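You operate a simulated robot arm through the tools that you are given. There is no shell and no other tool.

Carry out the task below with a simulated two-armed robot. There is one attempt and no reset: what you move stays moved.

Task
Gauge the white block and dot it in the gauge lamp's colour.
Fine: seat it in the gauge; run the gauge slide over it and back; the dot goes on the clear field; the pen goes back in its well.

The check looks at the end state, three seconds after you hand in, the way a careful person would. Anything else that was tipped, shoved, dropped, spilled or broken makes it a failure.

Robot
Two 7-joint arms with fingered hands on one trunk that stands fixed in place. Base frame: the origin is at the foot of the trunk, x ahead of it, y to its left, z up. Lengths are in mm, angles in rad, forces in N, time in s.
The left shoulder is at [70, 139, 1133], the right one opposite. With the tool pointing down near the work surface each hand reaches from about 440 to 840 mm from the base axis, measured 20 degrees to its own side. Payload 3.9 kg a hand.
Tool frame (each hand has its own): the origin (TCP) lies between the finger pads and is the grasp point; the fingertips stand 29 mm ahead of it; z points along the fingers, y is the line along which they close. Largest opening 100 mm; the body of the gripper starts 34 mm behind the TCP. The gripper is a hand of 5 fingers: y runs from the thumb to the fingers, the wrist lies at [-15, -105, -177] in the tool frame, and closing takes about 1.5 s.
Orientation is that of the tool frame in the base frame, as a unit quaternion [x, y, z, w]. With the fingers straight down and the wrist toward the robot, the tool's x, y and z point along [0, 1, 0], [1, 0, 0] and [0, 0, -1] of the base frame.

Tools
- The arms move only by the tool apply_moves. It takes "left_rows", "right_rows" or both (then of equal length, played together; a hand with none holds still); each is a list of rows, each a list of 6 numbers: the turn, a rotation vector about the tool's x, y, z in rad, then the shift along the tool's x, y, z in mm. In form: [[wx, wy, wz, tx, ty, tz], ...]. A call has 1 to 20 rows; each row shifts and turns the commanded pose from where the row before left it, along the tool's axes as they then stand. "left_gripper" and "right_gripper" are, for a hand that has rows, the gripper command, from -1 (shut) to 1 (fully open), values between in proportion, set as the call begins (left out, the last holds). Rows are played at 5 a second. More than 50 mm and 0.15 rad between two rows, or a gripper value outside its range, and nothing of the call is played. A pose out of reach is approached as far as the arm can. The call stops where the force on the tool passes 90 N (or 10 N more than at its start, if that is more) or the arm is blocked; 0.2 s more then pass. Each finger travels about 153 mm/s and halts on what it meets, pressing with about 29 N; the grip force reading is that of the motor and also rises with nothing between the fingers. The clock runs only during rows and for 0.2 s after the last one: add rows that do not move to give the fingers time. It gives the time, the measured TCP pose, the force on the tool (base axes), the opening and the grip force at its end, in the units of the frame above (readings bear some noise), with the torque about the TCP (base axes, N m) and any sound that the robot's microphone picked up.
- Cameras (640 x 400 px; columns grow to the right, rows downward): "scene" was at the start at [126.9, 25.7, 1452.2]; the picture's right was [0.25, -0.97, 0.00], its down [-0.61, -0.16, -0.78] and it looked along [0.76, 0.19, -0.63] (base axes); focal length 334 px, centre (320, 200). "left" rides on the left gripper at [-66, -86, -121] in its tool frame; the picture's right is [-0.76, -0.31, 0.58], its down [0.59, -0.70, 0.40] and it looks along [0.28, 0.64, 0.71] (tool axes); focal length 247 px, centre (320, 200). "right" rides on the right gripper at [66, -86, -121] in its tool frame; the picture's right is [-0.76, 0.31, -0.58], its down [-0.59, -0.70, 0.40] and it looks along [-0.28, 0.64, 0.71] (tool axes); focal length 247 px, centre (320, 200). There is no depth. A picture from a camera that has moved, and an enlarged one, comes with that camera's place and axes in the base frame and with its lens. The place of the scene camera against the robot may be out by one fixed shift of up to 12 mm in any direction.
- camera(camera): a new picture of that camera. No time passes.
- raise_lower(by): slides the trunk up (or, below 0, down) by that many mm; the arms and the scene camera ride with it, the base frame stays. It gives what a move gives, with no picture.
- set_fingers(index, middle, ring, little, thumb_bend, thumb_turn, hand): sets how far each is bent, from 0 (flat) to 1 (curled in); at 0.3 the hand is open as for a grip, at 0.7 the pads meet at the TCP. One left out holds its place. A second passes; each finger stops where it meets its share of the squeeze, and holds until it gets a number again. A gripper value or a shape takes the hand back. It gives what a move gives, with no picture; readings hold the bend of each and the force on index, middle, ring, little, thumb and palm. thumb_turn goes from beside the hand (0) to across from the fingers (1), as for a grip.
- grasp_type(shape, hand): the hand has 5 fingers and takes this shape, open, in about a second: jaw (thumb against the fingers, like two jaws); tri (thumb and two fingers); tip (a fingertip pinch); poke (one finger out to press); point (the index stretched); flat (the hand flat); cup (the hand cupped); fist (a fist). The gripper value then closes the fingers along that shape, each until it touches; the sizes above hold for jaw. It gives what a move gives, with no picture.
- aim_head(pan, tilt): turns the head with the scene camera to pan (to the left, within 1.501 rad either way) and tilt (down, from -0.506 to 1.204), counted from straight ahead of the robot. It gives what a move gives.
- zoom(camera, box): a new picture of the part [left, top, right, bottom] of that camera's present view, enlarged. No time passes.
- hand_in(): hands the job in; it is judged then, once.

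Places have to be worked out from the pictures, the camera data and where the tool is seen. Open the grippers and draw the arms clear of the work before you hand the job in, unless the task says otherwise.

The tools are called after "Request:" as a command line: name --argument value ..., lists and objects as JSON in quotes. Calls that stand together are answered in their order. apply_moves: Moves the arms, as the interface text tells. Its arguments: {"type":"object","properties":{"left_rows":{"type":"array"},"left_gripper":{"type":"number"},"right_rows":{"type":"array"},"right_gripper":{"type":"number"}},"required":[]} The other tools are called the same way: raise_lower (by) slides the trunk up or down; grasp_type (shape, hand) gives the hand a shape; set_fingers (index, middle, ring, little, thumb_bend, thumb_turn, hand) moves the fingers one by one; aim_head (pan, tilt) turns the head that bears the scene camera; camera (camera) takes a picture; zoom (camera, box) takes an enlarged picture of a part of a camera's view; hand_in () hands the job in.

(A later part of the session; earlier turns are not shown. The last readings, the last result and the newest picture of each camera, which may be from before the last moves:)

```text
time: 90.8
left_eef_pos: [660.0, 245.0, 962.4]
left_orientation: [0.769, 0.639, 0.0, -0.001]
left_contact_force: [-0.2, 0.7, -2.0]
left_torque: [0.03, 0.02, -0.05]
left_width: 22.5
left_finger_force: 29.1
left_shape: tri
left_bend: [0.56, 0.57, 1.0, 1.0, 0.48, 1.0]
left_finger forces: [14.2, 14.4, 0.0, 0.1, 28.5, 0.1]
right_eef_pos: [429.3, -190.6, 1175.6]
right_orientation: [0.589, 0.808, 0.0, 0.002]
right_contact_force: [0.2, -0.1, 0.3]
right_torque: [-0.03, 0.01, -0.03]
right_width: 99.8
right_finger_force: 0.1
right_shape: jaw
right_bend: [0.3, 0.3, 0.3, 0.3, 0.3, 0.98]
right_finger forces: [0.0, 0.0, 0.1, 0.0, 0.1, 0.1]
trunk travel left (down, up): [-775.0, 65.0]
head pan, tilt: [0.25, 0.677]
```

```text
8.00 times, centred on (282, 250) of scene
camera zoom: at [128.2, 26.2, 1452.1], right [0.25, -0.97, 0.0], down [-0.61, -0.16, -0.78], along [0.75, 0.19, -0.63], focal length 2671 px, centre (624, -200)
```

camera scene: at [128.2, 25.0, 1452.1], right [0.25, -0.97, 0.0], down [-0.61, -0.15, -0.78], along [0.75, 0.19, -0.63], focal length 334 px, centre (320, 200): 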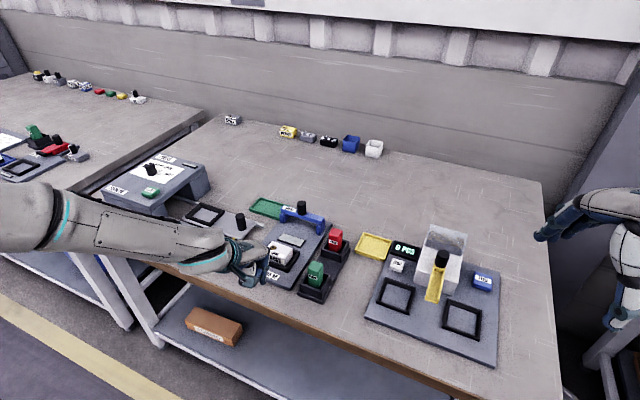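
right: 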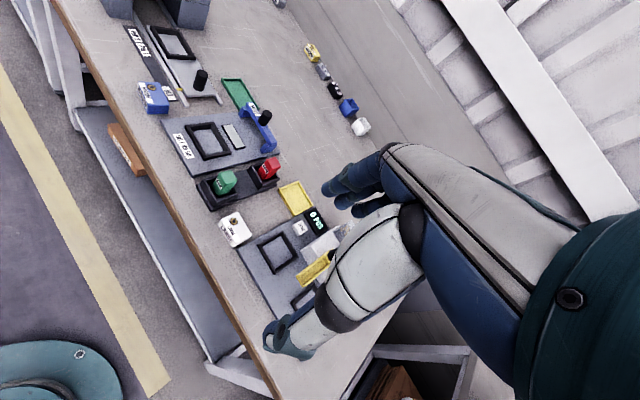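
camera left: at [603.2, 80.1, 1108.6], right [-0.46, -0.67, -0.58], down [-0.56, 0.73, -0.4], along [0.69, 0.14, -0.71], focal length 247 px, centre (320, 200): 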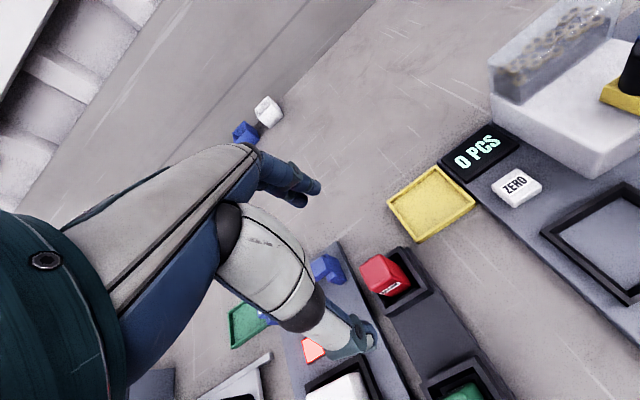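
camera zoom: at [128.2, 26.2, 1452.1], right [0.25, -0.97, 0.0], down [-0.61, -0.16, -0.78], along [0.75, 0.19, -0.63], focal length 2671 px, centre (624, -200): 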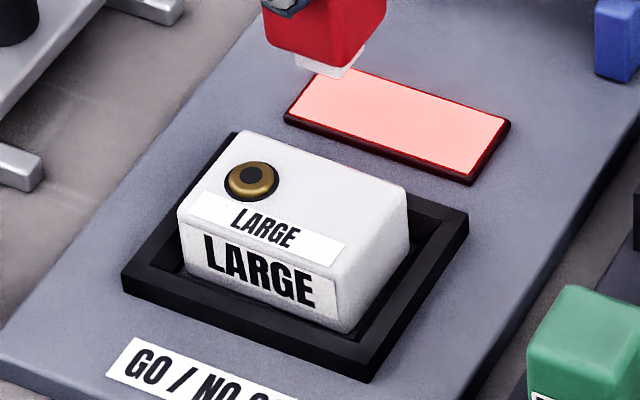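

No dot is visible yet. I zoom in closely on the block's top and on the nib.

Request:
zoom --camera "scene" --box '[270, 238, 294, 262]'

Request:
zoom --camera "right" --box '[145, 15, 180, 50]'

Request:
zoom --camera "scene" --box '[270, 210, 294, 240]'

Request:
camera --camera "left"

```text
16.00 times, centred on (282, 250) of scene
camera zoom: at [128.2, 26.2, 1452.1], right [0.25, -0.97, 0.0], down [-0.61, -0.16, -0.78], along [0.75, 0.19, -0.63], focal length 5342 px, centre (928, -600)
```

zoom: 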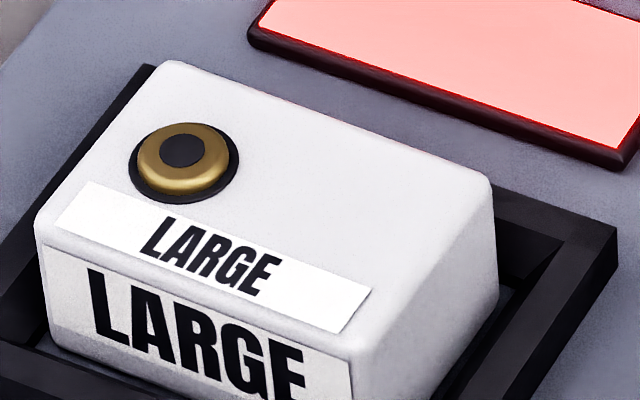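

```text
11.43 times, centred on (162, 32) of right
camera zoom: at [328.7, -153.3, 1296.0], right [0.52, -0.63, 0.58], down [-0.49, -0.78, -0.4], along [0.7, -0.07, -0.71], focal length 2823 px, centre (2120, 2114)
```

zoom: 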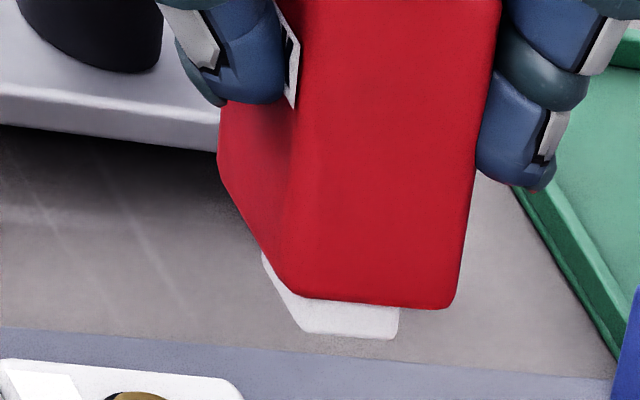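

```text
13.33 times, centred on (282, 225) of scene
camera zoom: at [128.2, 26.2, 1452.1], right [0.25, -0.97, 0.0], down [-0.61, -0.16, -0.78], along [0.75, 0.19, -0.63], focal length 4452 px, centre (827, -133)
```

zoom: 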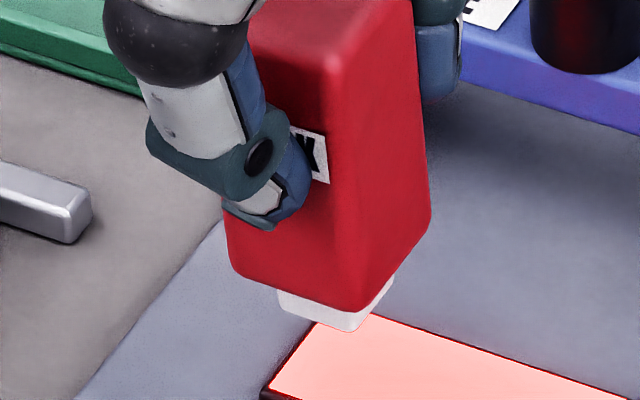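

```text
taken
camera left: at [564.3, 196.4, 1081.9], right [-0.44, -0.69, -0.58], down [-0.58, 0.71, -0.4], along [0.68, 0.16, -0.71], focal length 247 px, centre (320, 200)
```

left: 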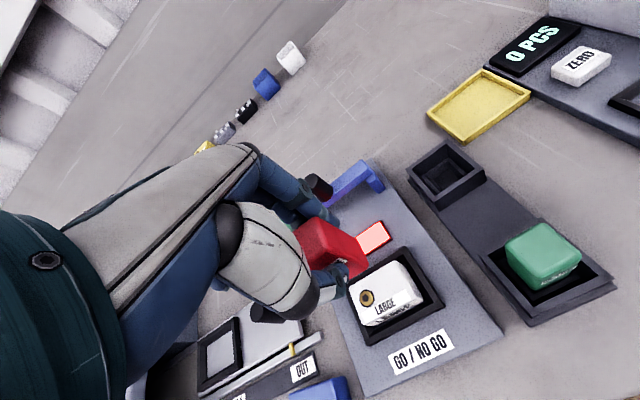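

The block's top is clean: 15 N for half a second made no dot, so the white foot probably needs a firmer press like a stamp. I go down again at the same spot and press harder step by step, listening for a click.

Request:
apply_moves --left_rows '[[0, 0, 0, 0, 0, 30], [0, 0, 0, 0, 0, 20], [0, 0, 0, 0, 0, 4], [0, 0, 0, 0, 0, 0]]'

Request:
apply_moves --left_rows '[[0, 0, 0, 0, 0, 1], [0, 0, 0, 0, 0, 1], [0, 0, 0, 0, 0, 0], [0, 0, 0, 0, 0, 0]]'

Request:
apply_moves --left_rows '[[0, 0, 0, 0, 0, 1], [0, 0, 0, 0, 0, 0], [0, 0, 0, 0, 0, 0]]'

```text
time: 91.8
left_eef_pos: [659.1, 244.2, 909.8]
left_orientation: [0.769, 0.639, 0.001, 0.0]
left_contact_force: [-0.9, -0.2, 1.9]
left_torque: [0.01, 0.02, -0.02]
left_width: 22.7
left_finger_force: 28.6
left_shape: tri
left_bend: [0.73, 0.57, 1.0, 1.0, 0.48, 1.0]
left_finger forces: [14.3, 14.5, 0.0, 0.0, 28.8, 0.1]
right_eef_pos: [430.1, -191.4, 1175.5]
right_orientation: [0.589, 0.808, 0.0, 0.002]
right_contact_force: [0.4, -0.5, -0.3]
right_torque: [0.0, 0.01, -0.02]
right_width: 99.9
right_finger_force: 0.0
right_shape: jaw
right_bend: [0.3, 0.3, 0.3, 0.3, 0.3, 0.98]
right_finger forces: [0.0, 0.1, 0.0, 0.0, 0.1, 0.0]
trunk travel left (down, up): [-775.0, 65.0]
head pan, tilt: [0.25, 0.677]
```

```text
time: 92.8
left_eef_pos: [659.3, 244.0, 908.2]
left_orientation: [0.769, 0.64, 0.002, 0.001]
left_contact_force: [0.8, 1.1, 11.2]
left_torque: [0.04, 0.04, 0.0]
left_width: 22.8
left_finger_force: 29.3
left_shape: tri
left_bend: [0.56, 0.57, 1.0, 1.0, 0.48, 1.0]
left_finger forces: [15.0, 15.5, 0.1, 0.0, 29.6, 0.1]
right_eef_pos: [427.9, -191.1, 1176.3]
right_orientation: [0.589, 0.808, 0.002, 0.003]
right_contact_force: [0.3, 0.6, 0.6]
right_torque: [0.01, -0.02, 0.0]
right_width: 99.9
right_finger_force: 0.0
right_shape: jaw
right_bend: [0.3, 0.3, 0.3, 0.3, 0.3, 0.98]
right_finger forces: [0.0, 0.0, 0.1, 0.0, 0.1, 0.1]
trunk travel left (down, up): [-775.0, 65.0]
head pan, tilt: [0.25, 0.677]
```

```text
time: 93.6
left_eef_pos: [658.3, 243.4, 906.6]
left_orientation: [0.769, 0.639, 0.003, 0.001]
left_contact_force: [2.1, 0.9, 16.3]
left_torque: [0.07, -0.05, -0.02]
left_width: 23.3
left_finger_force: 29.2
left_shape: tri
left_bend: [0.56, 0.56, 1.0, 1.0, 0.48, 1.0]
left_finger forces: [16.2, 16.7, 0.0, 0.0, 30.5, 0.1]
right_eef_pos: [428.7, -191.9, 1176.6]
right_orientation: [0.589, 0.808, 0.001, 0.003]
right_contact_force: [0.5, -0.7, 0.3]
right_torque: [-0.01, 0.0, 0.01]
right_width: 99.6
right_finger_force: 0.1
right_shape: jaw
right_bend: [0.3, 0.3, 0.3, 0.3, 0.3, 0.98]
right_finger forces: [0.0, 0.0, 0.0, 0.1, 0.0, 0.0]
trunk travel left (down, up): [-775.0, 65.0]
head pan, tilt: [0.25, 0.677]
```

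At 16 N there is no sound yet. I continue pressing in 1 mm steps.

Request:
apply_moves --left_rows '[[0, 0, 0, 0, 0, 1], [0, 0, 0, 0, 0, 0], [0, 0, 0, 0, 0, 0]]'

Request:
apply_moves --left_rows '[[0, 0, 0, 0, 0, 1], [0, 0, 0, 0, 0, 0], [0, 0, 0, 0, 0, 0]]'

Request:
zoom --camera "right" --box '[125, 25, 185, 85]'

Request:
zoom --camera "scene" --box '[262, 225, 302, 275]'

```text
time: 94.4
left_eef_pos: [658.5, 244.1, 907.4]
left_orientation: [0.769, 0.639, 0.004, 0.002]
left_contact_force: [4.2, -0.4, 22.7]
left_torque: [0.0, -0.1, 0.04]
left_width: 23.4
left_finger_force: 28.9
left_shape: tri
left_bend: [0.56, 0.56, 1.0, 1.0, 0.48, 1.0]
left_finger forces: [17.6, 17.5, 0.0, 0.1, 31.0, 0.0]
right_eef_pos: [427.3, -190.9, 1176.0]
right_orientation: [0.589, 0.808, 0.002, 0.004]
right_contact_force: [0.4, -0.4, -0.2]
right_torque: [0.02, 0.03, -0.01]
right_width: 99.9
right_finger_force: 0.0
right_shape: jaw
right_bend: [0.3, 0.3, 0.3, 0.3, 0.3, 0.98]
right_finger forces: [0.0, 0.1, 0.1, 0.0, 0.1, 0.0]
trunk travel left (down, up): [-775.0, 65.0]
head pan, tilt: [0.25, 0.677]
```

```text
time: 95.2
left_eef_pos: [658.6, 243.8, 907.4]
left_orientation: [0.769, 0.639, 0.004, 0.001]
left_contact_force: [4.0, 1.2, 25.8]
left_torque: [-0.01, -0.08, -0.01]
left_width: 23.8
left_finger_force: 29.0
left_shape: tri
left_bend: [0.56, 0.56, 1.0, 1.0, 0.48, 1.0]
left_finger forces: [17.5, 17.6, 0.0, 0.0, 31.9, 0.1]
right_eef_pos: [427.2, -192.2, 1176.1]
right_orientation: [0.589, 0.808, 0.002, 0.003]
right_contact_force: [-0.4, -0.6, -0.1]
right_torque: [0.03, 0.04, -0.02]
right_width: 99.8
right_finger_force: 0.1
right_shape: jaw
right_bend: [0.3, 0.3, 0.3, 0.3, 0.3, 0.98]
right_finger forces: [0.0, 0.0, 0.0, 0.0, 0.0, 0.1]
trunk travel left (down, up): [-775.0, 65.0]
head pan, tilt: [0.25, 0.677]
```

```text
6.67 times, centred on (155, 55) of right
camera zoom: at [324.1, -155.2, 1297.1], right [0.52, -0.63, 0.58], down [-0.49, -0.78, -0.4], along [0.7, -0.07, -0.71], focal length 1646 px, centre (1420, 1167)
```

zoom: 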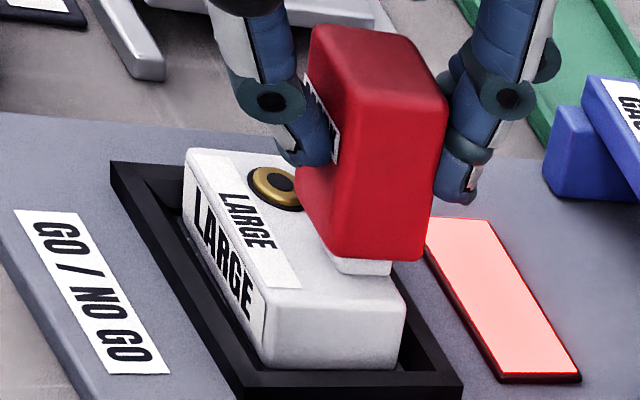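

```text
8.00 times, centred on (282, 250) of scene
camera zoom: at [123.0, 24.0, 1452.7], right [0.25, -0.97, 0.0], down [-0.6, -0.15, -0.78], along [0.76, 0.19, -0.62], focal length 2671 px, centre (624, -200)
```

zoom: 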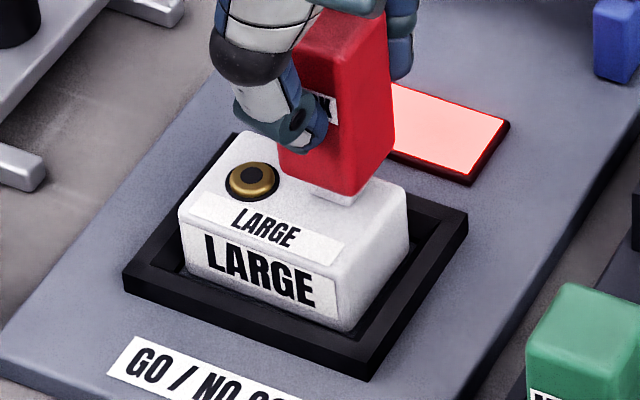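

At 26 N the pen begins to slip a little in the fingers and there is no click. I lift and check whether a dot is there now.

Request:
apply_moves --left_rows '[[0, 0, 0, 0, 0, -4], [0, 0, 0, 0, 0, -16], [0, 0, 0, 0, 0, -36], [0, 0, 0, 0, 0, 0]]'

Request:
zoom --camera "scene" --box '[268, 232, 300, 264]'

Request:
zoom --camera "right" --box '[140, 10, 185, 50]'

Request:
zoom --camera "scene" --box '[265, 200, 300, 240]'

```text
time: 96.2
left_eef_pos: [661.0, 246.0, 957.5]
left_orientation: [0.769, 0.639, 0.0, -0.001]
left_contact_force: [0.4, 0.6, -0.5]
left_torque: [0.0, 0.0, 0.02]
left_width: 22.9
left_finger_force: 28.7
left_shape: tri
left_bend: [0.56, 0.56, 1.0, 1.0, 0.48, 1.0]
left_finger forces: [14.7, 14.4, 0.1, 0.1, 29.1, 0.1]
right_eef_pos: [431.2, -189.8, 1175.3]
right_orientation: [0.589, 0.808, -0.001, 0.002]
right_contact_force: [0.1, -0.8, -0.9]
right_torque: [0.01, 0.02, 0.01]
right_width: 99.7
right_finger_force: 0.1
right_shape: jaw
right_bend: [0.3, 0.3, 0.3, 0.3, 0.3, 0.98]
right_finger forces: [0.0, 0.1, 0.0, 0.0, 0.1, 0.1]
trunk travel left (down, up): [-775.0, 65.0]
head pan, tilt: [0.25, 0.677]
```

```text
12.50 times, centred on (284, 248) of scene
camera zoom: at [128.4, 26.4, 1452.0], right [0.25, -0.97, 0.0], down [-0.61, -0.16, -0.78], along [0.75, 0.19, -0.63], focal length 4174 px, centre (770, -400)
```

zoom: 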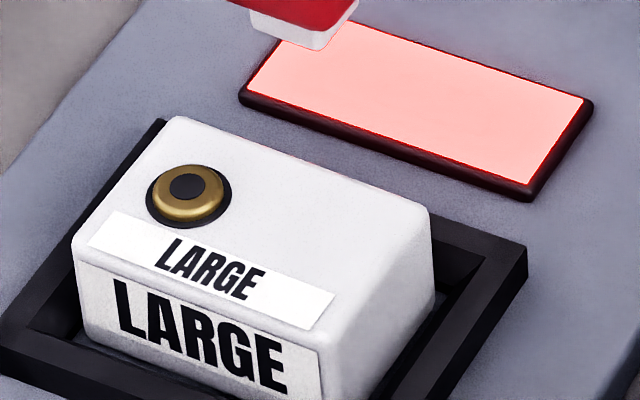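

```text
10.00 times, centred on (162, 30) of right
camera zoom: at [328.9, -153.1, 1295.9], right [0.52, -0.63, 0.58], down [-0.49, -0.78, -0.4], along [0.7, -0.07, -0.71], focal length 2470 px, centre (1895, 1900)
```

zoom: 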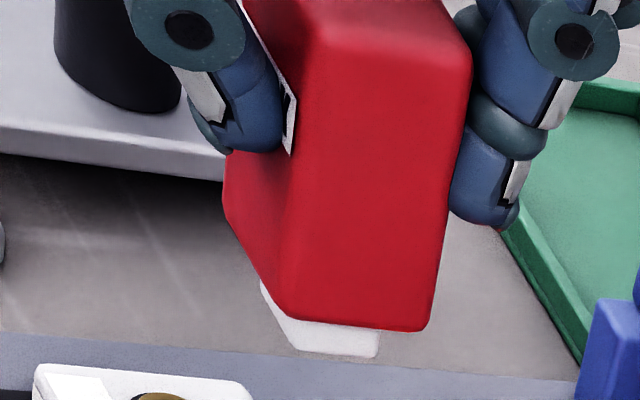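

```text
10.00 times, centred on (282, 220) of scene
camera zoom: at [128.4, 26.4, 1452.0], right [0.25, -0.97, 0.0], down [-0.61, -0.16, -0.78], along [0.75, 0.19, -0.63], focal length 3339 px, centre (695, 0)
```

zoom: 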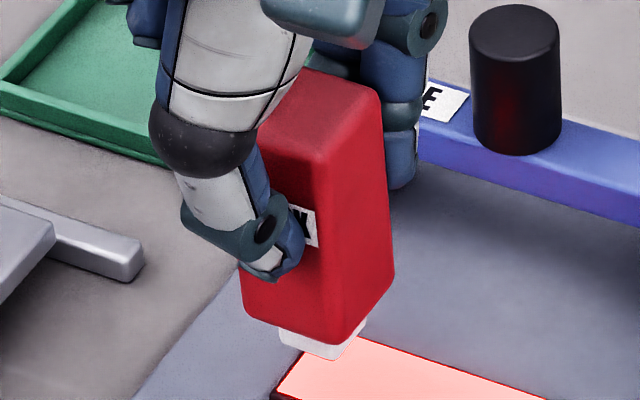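

Still no dot on the block. Before pressing more I want to see the pen's underside, so I raise the hand well clear and tilt it so the nib faces the right-hand camera.

Request:
apply_moves --left_rows '[[0, 0, 0, 0, 0, -35], [0, 0, 0, 0, -10, -35], [0, 0, 0, 0, -10, -30], [0, -0.14, 0, 0, 0, 0], [0, -0.14, 0, 0, 0, 0], [0, -0.14, 0, 0, 0, 0], [0, -0.14, 0, 0, 0, 0], [0, -0.14, 0, 0, 0, 0], [0, -0.14, 0, 0, 0, 0], [0, 0, 0, 0, 0, 0]]'

Request:
camera --camera "right"

Request:
camera --camera "scene"

```text
time: 98.4
left_eef_pos: [640.5, 247.4, 1059.8]
left_orientation: [0.702, 0.583, -0.313, 0.262]
left_contact_force: [0.0, 0.5, -1.2]
left_torque: [0.02, 0.01, 0.01]
left_width: 22.9
left_finger_force: 29.4
left_shape: tri
left_bend: [0.56, 0.56, 1.0, 1.0, 0.48, 1.0]
left_finger forces: [14.4, 14.4, 0.0, 0.1, 28.9, 0.1]
right_eef_pos: [429.4, -191.5, 1176.1]
right_orientation: [0.589, 0.808, 0.001, 0.002]
right_contact_force: [0.5, -0.1, 0.6]
right_torque: [-0.02, 0.02, 0.0]
right_width: 99.7
right_finger_force: 0.1
right_shape: jaw
right_bend: [0.3, 0.3, 0.3, 0.3, 0.3, 0.98]
right_finger forces: [0.0, 0.0, 0.0, 0.1, 0.0, 0.0]
trunk travel left (down, up): [-775.0, 65.0]
head pan, tilt: [0.25, 0.677]
```

```text
taken
camera right: at [327.4, -154.2, 1296.3], right [0.52, -0.63, 0.58], down [-0.49, -0.78, -0.4], along [0.7, -0.07, -0.71], focal length 247 px, centre (320, 200)
```

right: 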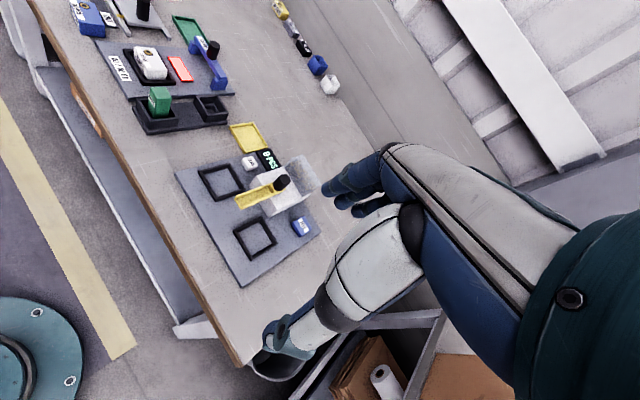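

```text
taken
camera scene: at [126.8, 25.1, 1452.3], right [0.25, -0.97, 0.0], down [-0.61, -0.15, -0.78], along [0.76, 0.19, -0.63], focal length 334 px, centre (320, 200)
```

scene: 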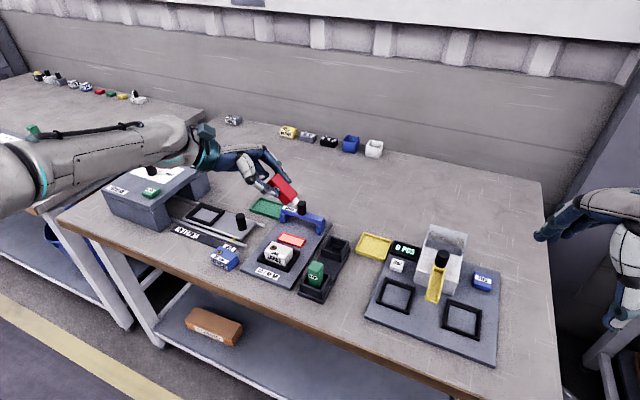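

The pen is tilted with its foot toward the right; the scene camera can see it. I zoom in on the foot.

Request:
zoom --camera "scene" --box '[262, 165, 312, 215]'

Request:
zoom --camera "right" --box '[0, 0, 120, 80]'

```text
8.00 times, centred on (287, 190) of scene
camera zoom: at [126.8, 25.1, 1452.3], right [0.25, -0.97, 0.0], down [-0.61, -0.15, -0.78], along [0.76, 0.19, -0.63], focal length 2671 px, centre (584, 280)
```

zoom: 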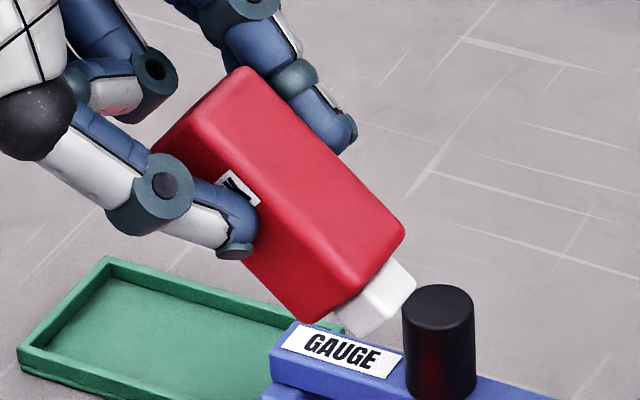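

```text
5.00 times, centred on (60, 40) of right
camera zoom: at [327.4, -154.2, 1296.3], right [0.52, -0.63, 0.58], down [-0.49, -0.78, -0.4], along [0.7, -0.07, -0.71], focal length 1235 px, centre (1620, 1000)
```

zoom: 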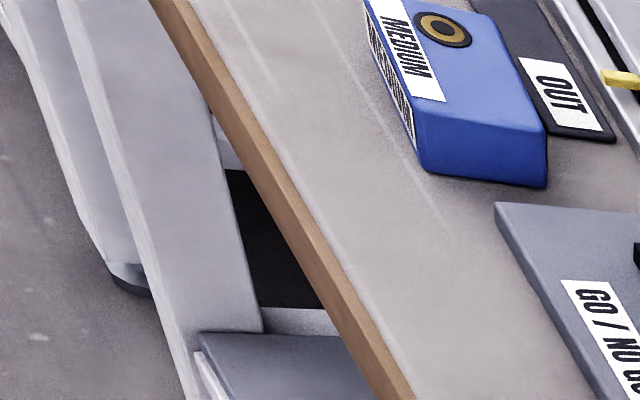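

The foot is a white block about 12 mm long that most likely slides into the body when pressed, like a sprung stamp, so it needs more force than my finger friction gave. I turn the hand upright again and go back above the clear field.

Request:
apply_moves --left_rows '[[0, 0.14, 0, 0, 0, 0], [0, 0.14, 0, 0, 0, 0], [0, 0.14, 0, 0, 0, 0], [0, 0.14, 0, 0, 0, 0], [0, 0.14, 0, 0, 0, 0], [0, 0.14, 0, 0, 0, 0], [0, 0, 0, 0, 10, 30], [0, 0, 0, 0, 10, 35], [0, 0, 0, 0, 0, 35], [0, 0, 0, 0, 0, 0]]'

Request:
zoom --camera "right" --box '[125, 5, 185, 65]'

Request:
zoom --camera "scene" --box '[262, 205, 302, 265]'

```text
time: 100.6
left_eef_pos: [661.3, 244.9, 958.2]
left_orientation: [0.768, 0.64, 0.001, 0.0]
left_contact_force: [-0.8, -0.8, 0.0]
left_torque: [0.01, -0.04, -0.01]
left_width: 23.0
left_finger_force: 28.5
left_shape: tri
left_bend: [0.56, 0.56, 1.0, 1.0, 0.48, 1.0]
left_finger forces: [14.3, 14.2, 0.1, 0.0, 28.5, 0.0]
right_eef_pos: [429.4, -190.7, 1174.5]
right_orientation: [0.589, 0.808, 0.0, 0.002]
right_contact_force: [-0.2, 0.8, 1.1]
right_torque: [0.01, -0.01, -0.01]
right_width: 99.7
right_finger_force: 0.1
right_shape: jaw
right_bend: [0.3, 0.3, 0.3, 0.3, 0.3, 0.98]
right_finger forces: [0.0, 0.1, 0.0, 0.1, 0.0, 0.0]
trunk travel left (down, up): [-775.0, 65.0]
head pan, tilt: [0.25, 0.677]
```

```text
6.67 times, centred on (155, 35) of right
camera zoom: at [327.4, -153.5, 1296.4], right [0.52, -0.63, 0.58], down [-0.49, -0.78, -0.4], along [0.7, -0.07, -0.71], focal length 1646 px, centre (1420, 1300)
```

zoom: 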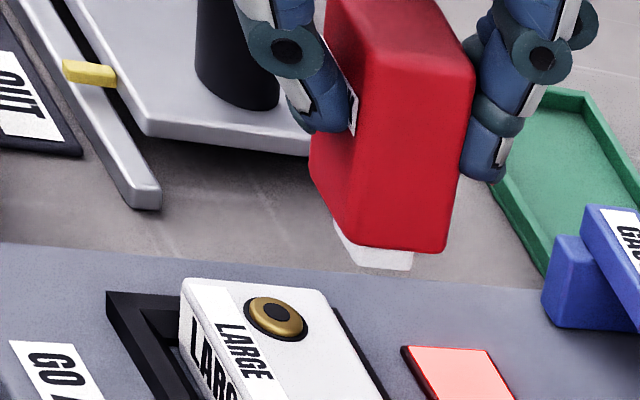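

```text
6.67 times, centred on (282, 235) of scene
camera zoom: at [126.7, 25.9, 1452.3], right [0.25, -0.97, 0.0], down [-0.61, -0.16, -0.78], along [0.76, 0.19, -0.63], focal length 2226 px, centre (573, -33)
```

zoom: 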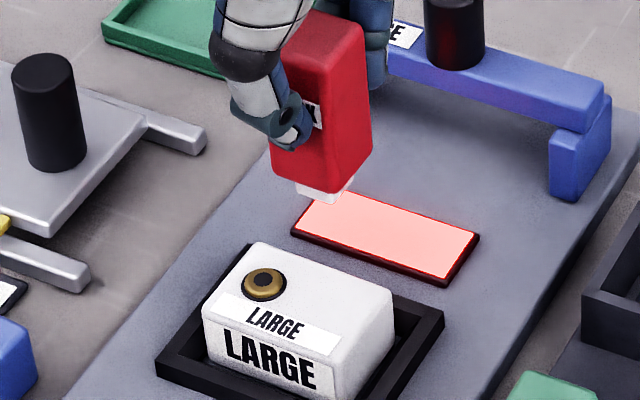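

In the air the foot shows about 20 px below the body in this view. I lower to contact and press to about 20 N, then compare how much of the foot still shows.

Request:
apply_moves --left_rows '[[0, 0, 0, 0, 0, 30], [0, 0, 0, 0, 0, 20], [0, 0, 0, 0, 0, 3], [0, 0, 0, 0, 0, 0]]'

Request:
zoom --camera "right" --box '[140, 40, 180, 75]'

Request:
apply_moves --left_rows '[[0, 0, 0, 0, 0, 1.5], [0, 0, 0, 0, 0, 1.5], [0, 0, 0, 0, 0, 0], [0, 0, 0, 0, 0, 0]]'

Request:
zoom --camera "right" --box '[140, 40, 180, 75]'

```text
time: 101.6
left_eef_pos: [661.5, 244.0, 907.7]
left_orientation: [0.769, 0.639, 0.003, 0.002]
left_contact_force: [2.1, 1.6, 10.1]
left_torque: [0.04, -0.07, 0.0]
left_width: 22.9
left_finger_force: 29.0
left_shape: tri
left_bend: [0.56, 0.56, 1.0, 1.0, 0.48, 1.0]
left_finger forces: [15.4, 16.0, 0.0, 0.1, 29.1, 0.1]
right_eef_pos: [429.7, -190.9, 1176.1]
right_orientation: [0.589, 0.808, 0.001, 0.003]
right_contact_force: [-1.1, 0.1, -0.3]
right_torque: [-0.02, 0.04, 0.0]
right_width: 99.8
right_finger_force: 0.1
right_shape: jaw
right_bend: [0.3, 0.3, 0.3, 0.3, 0.3, 0.98]
right_finger forces: [0.0, 0.0, 0.0, 0.0, 0.0, 0.1]
trunk travel left (down, up): [-775.0, 65.0]
head pan, tilt: [0.25, 0.677]
```

```text
11.43 times, centred on (160, 58) of right
camera zoom: at [326.1, -154.1, 1296.8], right [0.52, -0.63, 0.58], down [-0.49, -0.78, -0.4], along [0.7, -0.07, -0.71], focal length 2823 px, centre (2149, 1829)
```

zoom: 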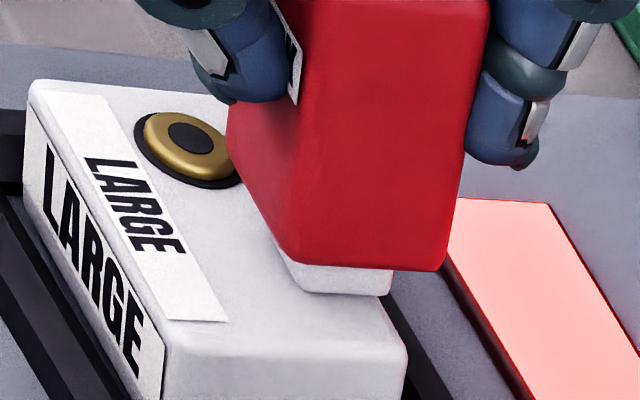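

```text
time: 102.6
left_eef_pos: [660.4, 244.0, 907.4]
left_orientation: [0.768, 0.64, 0.005, 0.003]
left_contact_force: [7.4, 1.4, 26.3]
left_torque: [0.02, -0.25, 0.06]
left_width: 23.8
left_finger_force: 29.1
left_shape: tri
left_bend: [0.56, 0.56, 1.0, 1.0, 0.73, 1.0]
left_finger forces: [18.3, 18.4, 0.0, 0.0, 30.1, 0.0]
right_eef_pos: [426.9, -191.9, 1176.1]
right_orientation: [0.589, 0.808, 0.002, 0.004]
right_contact_force: [0.8, 0.2, -0.5]
right_torque: [-0.06, 0.0, 0.01]
right_width: 99.9
right_finger_force: 0.0
right_shape: jaw
right_bend: [0.3, 0.3, 0.3, 0.3, 0.3, 0.98]
right_finger forces: [0.0, 0.0, 0.0, 0.0, 0.0, 0.0]
trunk travel left (down, up): [-775.0, 65.0]
head pan, tilt: [0.25, 0.677]
```

```text
11.43 times, centred on (160, 58) of right
camera zoom: at [324.6, -154.9, 1297.1], right [0.52, -0.63, 0.58], down [-0.49, -0.78, -0.4], along [0.7, -0.07, -0.71], focal length 2823 px, centre (2149, 1829)
```

zoom: 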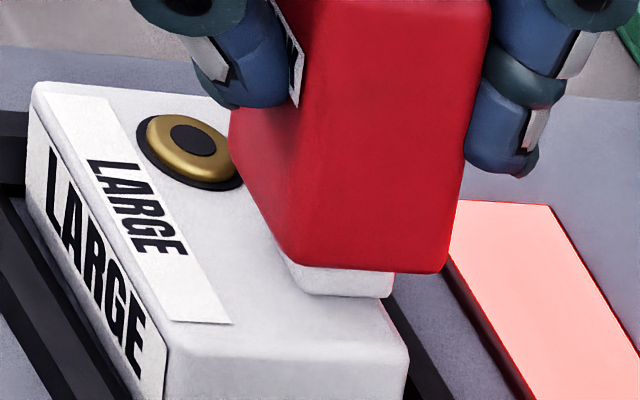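

This closer view shows the foot is about 7 mm further back than I reckoned: it overhangs the block's back edge by 2 mm, which spoils the print. I lift, shift 7.5 mm toward the robot and check the landing spot again.

Request:
apply_moves --left_rows '[[0, 0, 0, 0, 0, -6], [0, 0, 0, 0, 0, -8], [0, 0, 0, 0, -7.5, 0], [0, 0, 0, 0, 0, 6], [0, 0, 0, 0, 0, 3], [0, 0, 0, 0, 0, 0]]'

Request:
zoom --camera "right" --box '[140, 40, 180, 75]'

Request:
zoom --camera "scene" --box '[265, 225, 300, 265]'

```text
time: 104.0
left_eef_pos: [652.2, 244.1, 909.3]
left_orientation: [0.769, 0.639, 0.003, 0.001]
left_contact_force: [-0.7, 1.4, 5.8]
left_torque: [0.0, 0.01, -0.01]
left_width: 23.0
left_finger_force: 29.0
left_shape: tri
left_bend: [0.56, 0.56, 1.0, 1.0, 0.48, 1.0]
left_finger forces: [14.6, 14.4, 0.0, 0.1, 29.8, 0.0]
right_eef_pos: [429.6, -190.3, 1176.1]
right_orientation: [0.589, 0.808, 0.0, 0.002]
right_contact_force: [-0.2, -0.4, 0.3]
right_torque: [-0.01, -0.03, 0.0]
right_width: 100.0
right_finger_force: 0.1
right_shape: jaw
right_bend: [0.3, 0.3, 0.3, 0.3, 0.3, 0.98]
right_finger forces: [0.1, 0.0, 0.0, 0.1, 0.0, 0.0]
trunk travel left (down, up): [-775.0, 65.0]
head pan, tilt: [0.25, 0.677]
```

```text
11.43 times, centred on (160, 58) of right
camera zoom: at [326.9, -153.8, 1296.5], right [0.52, -0.63, 0.58], down [-0.49, -0.78, -0.4], along [0.7, -0.07, -0.71], focal length 2823 px, centre (2149, 1829)
```

zoom: 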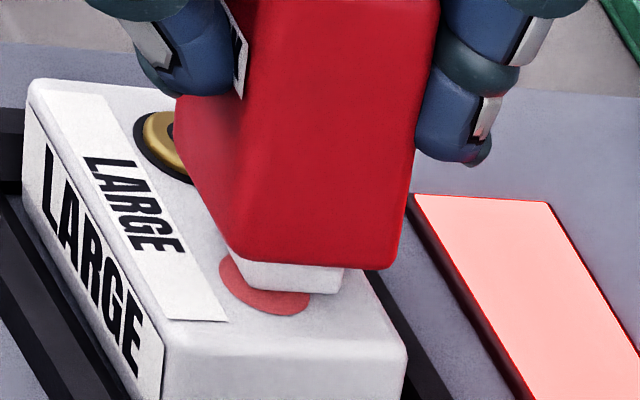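

```text
10.00 times, centred on (282, 245) of scene
camera zoom: at [126.1, 25.6, 1452.4], right [0.25, -0.97, 0.0], down [-0.61, -0.16, -0.78], along [0.76, 0.19, -0.63], focal length 3339 px, centre (695, -250)
```

zoom: 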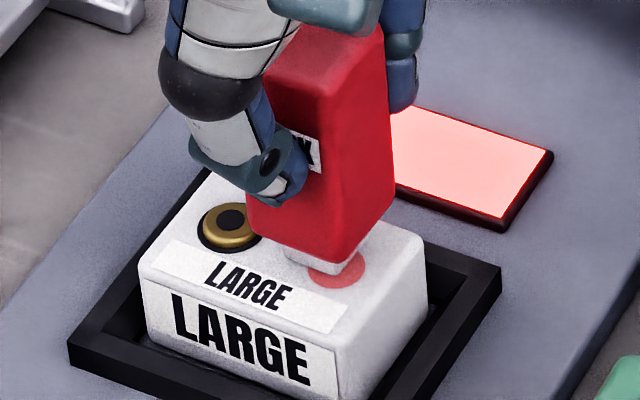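

A red dot has appeared on the clear field under the foot. I lift straight up at once and inspect it.

Request:
apply_moves --left_rows '[[0, 0, 0, 0, 0, -5], [0, 0, 0, 0, 0, -15], [0, 0, 0, 0, 0, -35], [0, 0, 0, 0, 0, 0]]'

Request:
zoom --camera "right" --box '[130, 40, 180, 80]'

Request:
zoom --camera "scene" --box '[265, 235, 300, 270]'

```text
time: 105.0
left_eef_pos: [651.8, 245.2, 962.7]
left_orientation: [0.769, 0.64, 0.001, -0.001]
left_contact_force: [0.7, -0.1, -1.0]
left_torque: [0.0, -0.03, -0.03]
left_width: 23.1
left_finger_force: 29.0
left_shape: tri
left_bend: [0.56, 0.56, 1.0, 1.0, 0.48, 1.0]
left_finger forces: [14.6, 14.1, 0.1, 0.0, 28.6, 0.0]
right_eef_pos: [431.0, -190.9, 1176.1]
right_orientation: [0.589, 0.808, 0.0, 0.002]
right_contact_force: [0.1, 0.6, -0.6]
right_torque: [0.02, 0.04, -0.03]
right_width: 99.8
right_finger_force: 0.0
right_shape: jaw
right_bend: [0.3, 0.3, 0.3, 0.3, 0.3, 0.98]
right_finger forces: [0.0, 0.0, 0.0, 0.0, 0.1, 0.0]
trunk travel left (down, up): [-775.0, 65.0]
head pan, tilt: [0.25, 0.677]
```

```text
10.00 times, centred on (155, 60) of right
camera zoom: at [328.5, -153.4, 1296.1], right [0.52, -0.63, 0.58], down [-0.49, -0.78, -0.4], along [0.7, -0.07, -0.71], focal length 2470 px, centre (1970, 1600)
```

zoom: 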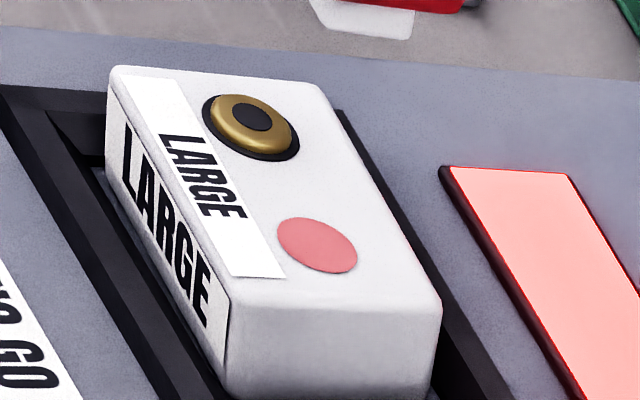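

```text
11.43 times, centred on (282, 252) of scene
camera zoom: at [127.9, 26.1, 1452.1], right [0.25, -0.97, 0.0], down [-0.61, -0.16, -0.78], along [0.75, 0.19, -0.63], focal length 3816 px, centre (749, -400)
```

zoom: 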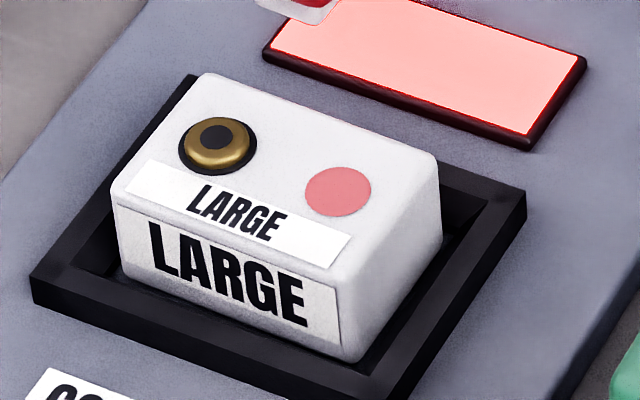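

A single clean red dot sits on the clear field, free of label and bush. I now carry the pen back over its well by reversing the moves.

Request:
apply_moves --left_rows '[[0, 0, 0, -27.2, 17.4, 0], [0, 0, 0, -27.2, 17.4, 0], [0, 0, 0, -27.2, 17.4, 0], [0, 0, 0, -27.2, 17.4, 0], [0, 0, 0, 0, 0, 0]]'

Request:
zoom --camera "left" --box '[270, 170, 430, 300]'

Request:
zoom --camera "right" --box '[170, 10, 260, 120]'

Request:
zoom --camera "scene" --box '[310, 190, 370, 270]'

```text
time: 106.2
left_eef_pos: [701.8, 125.6, 961.3]
left_orientation: [0.769, 0.64, 0.0, 0.002]
left_contact_force: [0.0, 0.9, -0.6]
left_torque: [-0.04, 0.01, 0.01]
left_width: 23.1
left_finger_force: 28.8
left_shape: tri
left_bend: [0.56, 0.56, 1.0, 1.0, 0.48, 1.0]
left_finger forces: [14.4, 14.1, 0.0, 0.0, 28.6, 0.0]
right_eef_pos: [430.3, -189.1, 1175.5]
right_orientation: [0.589, 0.808, 0.0, 0.003]
right_contact_force: [-0.1, -0.3, -0.2]
right_torque: [0.0, -0.02, 0.0]
right_width: 99.9
right_finger_force: 0.0
right_shape: jaw
right_bend: [0.3, 0.3, 0.3, 0.3, 0.3, 0.98]
right_finger forces: [0.1, 0.0, 0.1, 0.0, 0.0, 0.0]
trunk travel left (down, up): [-775.0, 65.0]
head pan, tilt: [0.25, 0.677]
```

```text
3.08 times, centred on (350, 235) of left
camera zoom: at [605.2, 78.1, 1082.2], right [-0.44, -0.69, -0.58], down [-0.58, 0.71, -0.4], along [0.68, 0.16, -0.71], focal length 760 px, centre (228, 92)
```

zoom: 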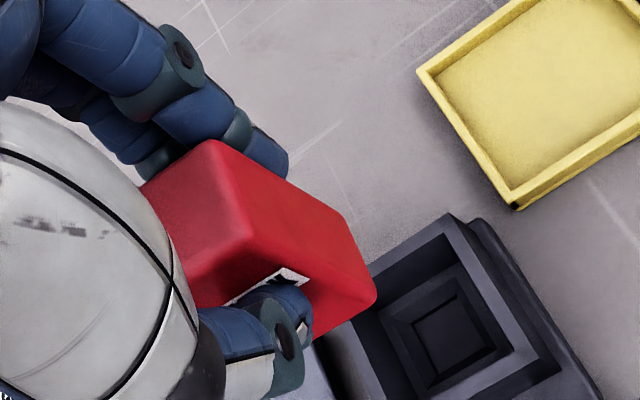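

```text
3.64 times, centred on (215, 65) of right
camera zoom: at [327.3, -152.7, 1296.5], right [0.52, -0.62, 0.58], down [-0.49, -0.78, -0.4], along [0.7, -0.08, -0.71], focal length 898 px, centre (702, 691)
```

zoom: 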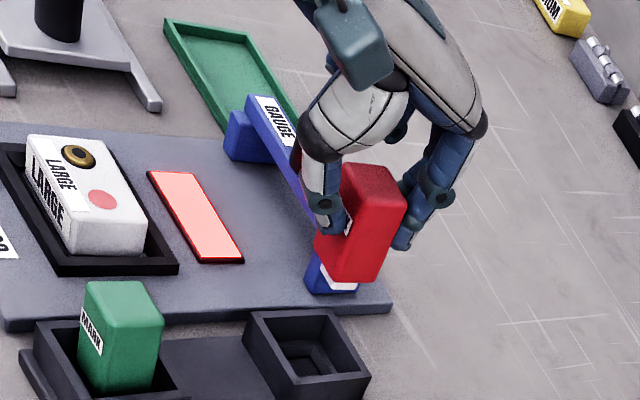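

```text
5.00 times, centred on (340, 230) of scene
camera zoom: at [126.6, 26.8, 1452.3], right [0.25, -0.97, 0.0], down [-0.61, -0.16, -0.78], along [0.76, 0.19, -0.63], focal length 1669 px, centre (220, 50)
```

zoom: 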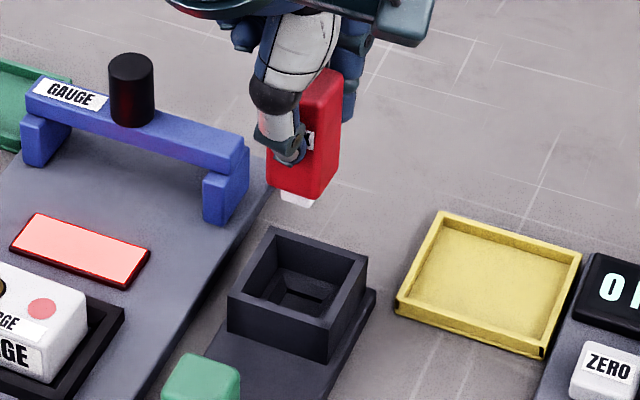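

The pen sits in the hand as it did when lifted out, and it hangs over the well again. I lower 48 mm so the foot is just above the rim, and check the alignment.

Request:
apply_moves --left_rows '[[0, 0, 0, 0, 0, 20], [0, 0, 0, 0, 0, 18], [0, 0, 0, 0, 0, 10], [0, 0, 0, 0, 0, 0]]'

Request:
zoom --camera "left" --box '[290, 180, 420, 290]'

Request:
zoom --camera "right" --box '[190, 50, 250, 120]'

Request:
zoom --camera "scene" --box '[318, 215, 363, 270]'

```text
time: 107.2
left_eef_pos: [700.9, 126.5, 913.9]
left_orientation: [0.769, 0.639, 0.001, 0.0]
left_contact_force: [0.3, -0.6, -0.4]
left_torque: [0.01, 0.0, 0.04]
left_width: 23.1
left_finger_force: 28.4
left_shape: tri
left_bend: [0.56, 0.56, 1.0, 1.0, 0.48, 1.0]
left_finger forces: [14.6, 14.1, 0.0, 0.0, 28.7, 0.1]
right_eef_pos: [429.3, -190.3, 1175.4]
right_orientation: [0.589, 0.808, 0.0, 0.002]
right_contact_force: [-0.5, 1.0, 0.6]
right_torque: [-0.01, 0.02, 0.03]
right_width: 99.9
right_finger_force: 0.1
right_shape: jaw
right_bend: [0.3, 0.3, 0.3, 0.3, 0.3, 0.98]
right_finger forces: [0.0, 0.0, 0.0, 0.0, 0.0, 0.0]
trunk travel left (down, up): [-775.0, 65.0]
head pan, tilt: [0.25, 0.677]
```

```text
3.64 times, centred on (355, 235) of left
camera zoom: at [605.1, 78.3, 1034.2], right [-0.44, -0.69, -0.58], down [-0.58, 0.71, -0.4], along [0.68, 0.16, -0.71], focal length 898 px, centre (193, 73)
```

zoom: 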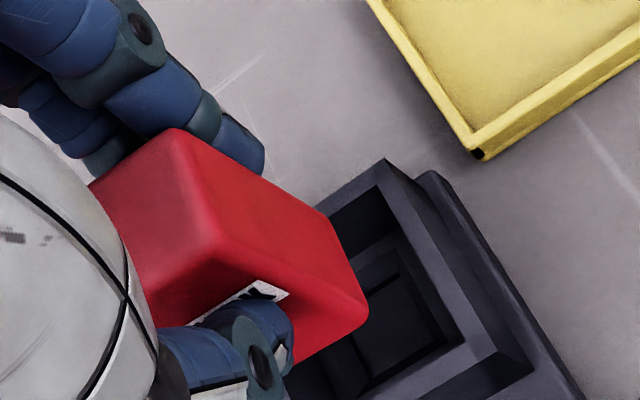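

```text
5.71 times, centred on (220, 85) of right
camera zoom: at [327.6, -153.6, 1296.3], right [0.52, -0.63, 0.58], down [-0.49, -0.78, -0.4], along [0.7, -0.07, -0.71], focal length 1411 px, centre (891, 857)
```

zoom: 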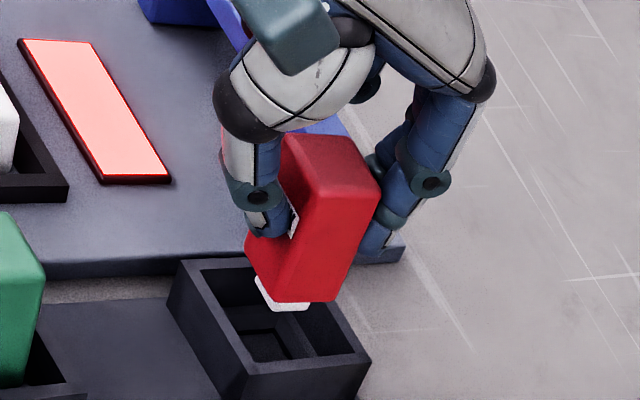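

```text
7.27 times, centred on (340, 242) of scene
camera zoom: at [127.0, 25.8, 1452.2], right [0.25, -0.97, 0.0], down [-0.61, -0.16, -0.78], along [0.76, 0.19, -0.63], focal length 2428 px, centre (171, -109)
```

zoom: 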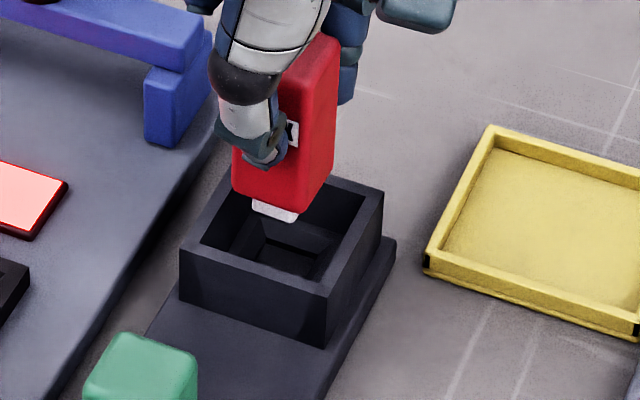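

The pen is aligned with the well. I lower another 22 mm into it, watching the force.

Request:
apply_moves --left_rows '[[0, 0, 0, 0, 0, 8], [0, 0, 0, 0, 0, 8], [0, 0, 0, 0, 0, 6], [0, 0, 0, 0, 0, 0]]'

Request:
zoom --camera "right" --box '[190, 50, 250, 120]'

Request:
zoom --camera "scene" --box '[318, 215, 363, 270]'

```text
time: 108.2
left_eef_pos: [701.7, 126.8, 892.4]
left_orientation: [0.769, 0.639, 0.001, 0.0]
left_contact_force: [0.4, -0.2, -0.5]
left_torque: [0.03, -0.02, -0.01]
left_width: 22.9
left_finger_force: 28.9
left_shape: tri
left_bend: [0.56, 0.56, 1.0, 1.0, 0.48, 1.0]
left_finger forces: [14.5, 14.1, 0.0, 0.1, 28.6, 0.1]
right_eef_pos: [430.0, -190.9, 1174.7]
right_orientation: [0.589, 0.808, 0.001, 0.002]
right_contact_force: [1.2, -0.7, -0.9]
right_torque: [-0.01, 0.0, 0.0]
right_width: 99.4
right_finger_force: 0.1
right_shape: jaw
right_bend: [0.3, 0.3, 0.3, 0.3, 0.3, 0.98]
right_finger forces: [0.1, 0.1, 0.0, 0.1, 0.0, 0.1]
trunk travel left (down, up): [-775.0, 65.0]
head pan, tilt: [0.25, 0.677]
```

```text
5.71 times, centred on (220, 85) of right
camera zoom: at [327.6, -153.7, 1296.3], right [0.52, -0.63, 0.58], down [-0.49, -0.78, -0.4], along [0.7, -0.07, -0.71], focal length 1411 px, centre (891, 857)
```

zoom: 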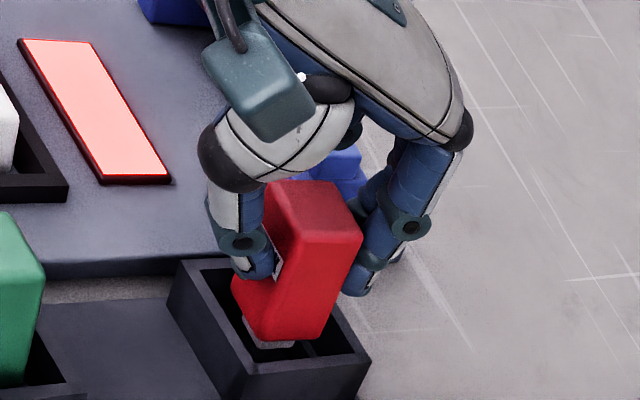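

```text
7.27 times, centred on (340, 242) of scene
camera zoom: at [127.0, 25.7, 1452.2], right [0.25, -0.97, 0.0], down [-0.61, -0.16, -0.78], along [0.76, 0.19, -0.63], focal length 2428 px, centre (171, -109)
```

zoom: 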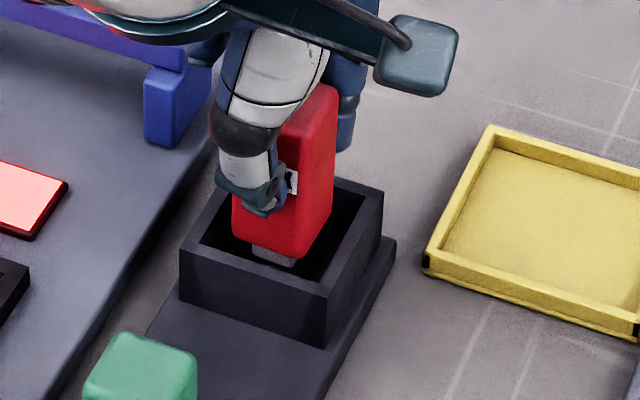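

The pen is entering the well without contact. I lower 10 mm more, then step gently to the floor.

Request:
apply_moves --left_rows '[[0, 0, 0, 0, 0, 5], [0, 0, 0, 0, 0, 5], [0, 0, 0, 0, 0, 0]]'

Request:
apply_moves --left_rows '[[0, 0, 0, 0, 0, 1.5], [0, 0, 0, 0, 0, 0]]'

Request:
zoom --camera "right" --box '[190, 50, 250, 120]'

Request:
zoom --camera "scene" --box '[318, 215, 363, 270]'

```text
time: 109.0
left_eef_pos: [701.3, 125.5, 882.0]
left_orientation: [0.769, 0.639, 0.001, 0.0]
left_contact_force: [-0.7, -0.7, -0.4]
left_torque: [0.02, 0.0, 0.0]
left_width: 22.7
left_finger_force: 29.1
left_shape: tri
left_bend: [0.56, 0.56, 1.0, 1.0, 0.48, 1.0]
left_finger forces: [14.5, 14.0, 0.0, 0.1, 28.6, 0.1]
right_eef_pos: [429.3, -190.6, 1175.6]
right_orientation: [0.589, 0.808, 0.0, 0.002]
right_contact_force: [0.5, 0.3, -0.6]
right_torque: [0.0, 0.01, -0.02]
right_width: 99.7
right_finger_force: 0.1
right_shape: jaw
right_bend: [0.3, 0.3, 0.3, 0.3, 0.3, 0.98]
right_finger forces: [0.0, 0.0, 0.0, 0.2, 0.0, 0.1]
trunk travel left (down, up): [-775.0, 65.0]
head pan, tilt: [0.25, 0.677]
```

```text
time: 109.6
left_eef_pos: [701.5, 126.0, 880.7]
left_orientation: [0.769, 0.64, 0.001, 0.001]
left_contact_force: [0.1, 0.4, -0.2]
left_torque: [0.01, 0.01, 0.0]
left_width: 22.9
left_finger_force: 29.4
left_shape: tri
left_bend: [0.56, 0.56, 1.0, 1.0, 0.48, 1.0]
left_finger forces: [14.5, 14.1, 0.0, 0.0, 28.6, 0.0]
right_eef_pos: [430.2, -190.4, 1175.8]
right_orientation: [0.59, 0.808, 0.0, 0.002]
right_contact_force: [0.7, 1.0, -0.2]
right_torque: [0.0, 0.0, -0.05]
right_width: 99.7
right_finger_force: 0.1
right_shape: jaw
right_bend: [0.3, 0.3, 0.3, 0.3, 0.3, 0.98]
right_finger forces: [0.0, 0.0, 0.1, 0.0, 0.0, 0.0]
trunk travel left (down, up): [-775.0, 65.0]
head pan, tilt: [0.25, 0.677]
```

```text
5.71 times, centred on (220, 85) of right
camera zoom: at [327.6, -153.7, 1296.3], right [0.52, -0.63, 0.58], down [-0.49, -0.78, -0.4], along [0.7, -0.07, -0.71], focal length 1411 px, centre (891, 857)
```

zoom: 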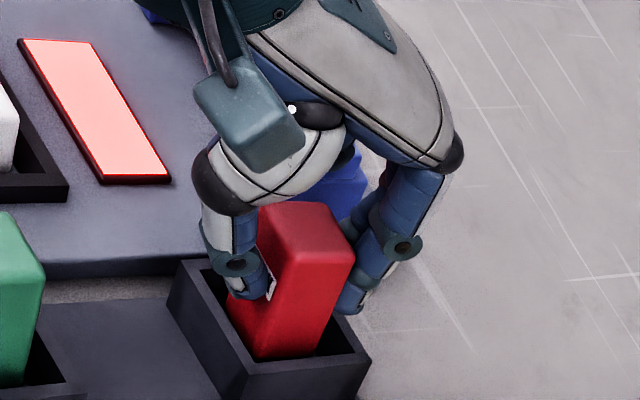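

```text
7.27 times, centred on (340, 242) of scene
camera zoom: at [127.0, 25.7, 1452.2], right [0.25, -0.97, 0.0], down [-0.61, -0.16, -0.78], along [0.76, 0.19, -0.63], focal length 2428 px, centre (171, -109)
```

zoom: 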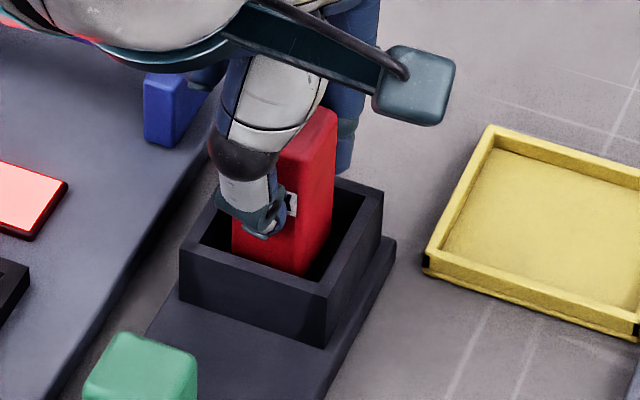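

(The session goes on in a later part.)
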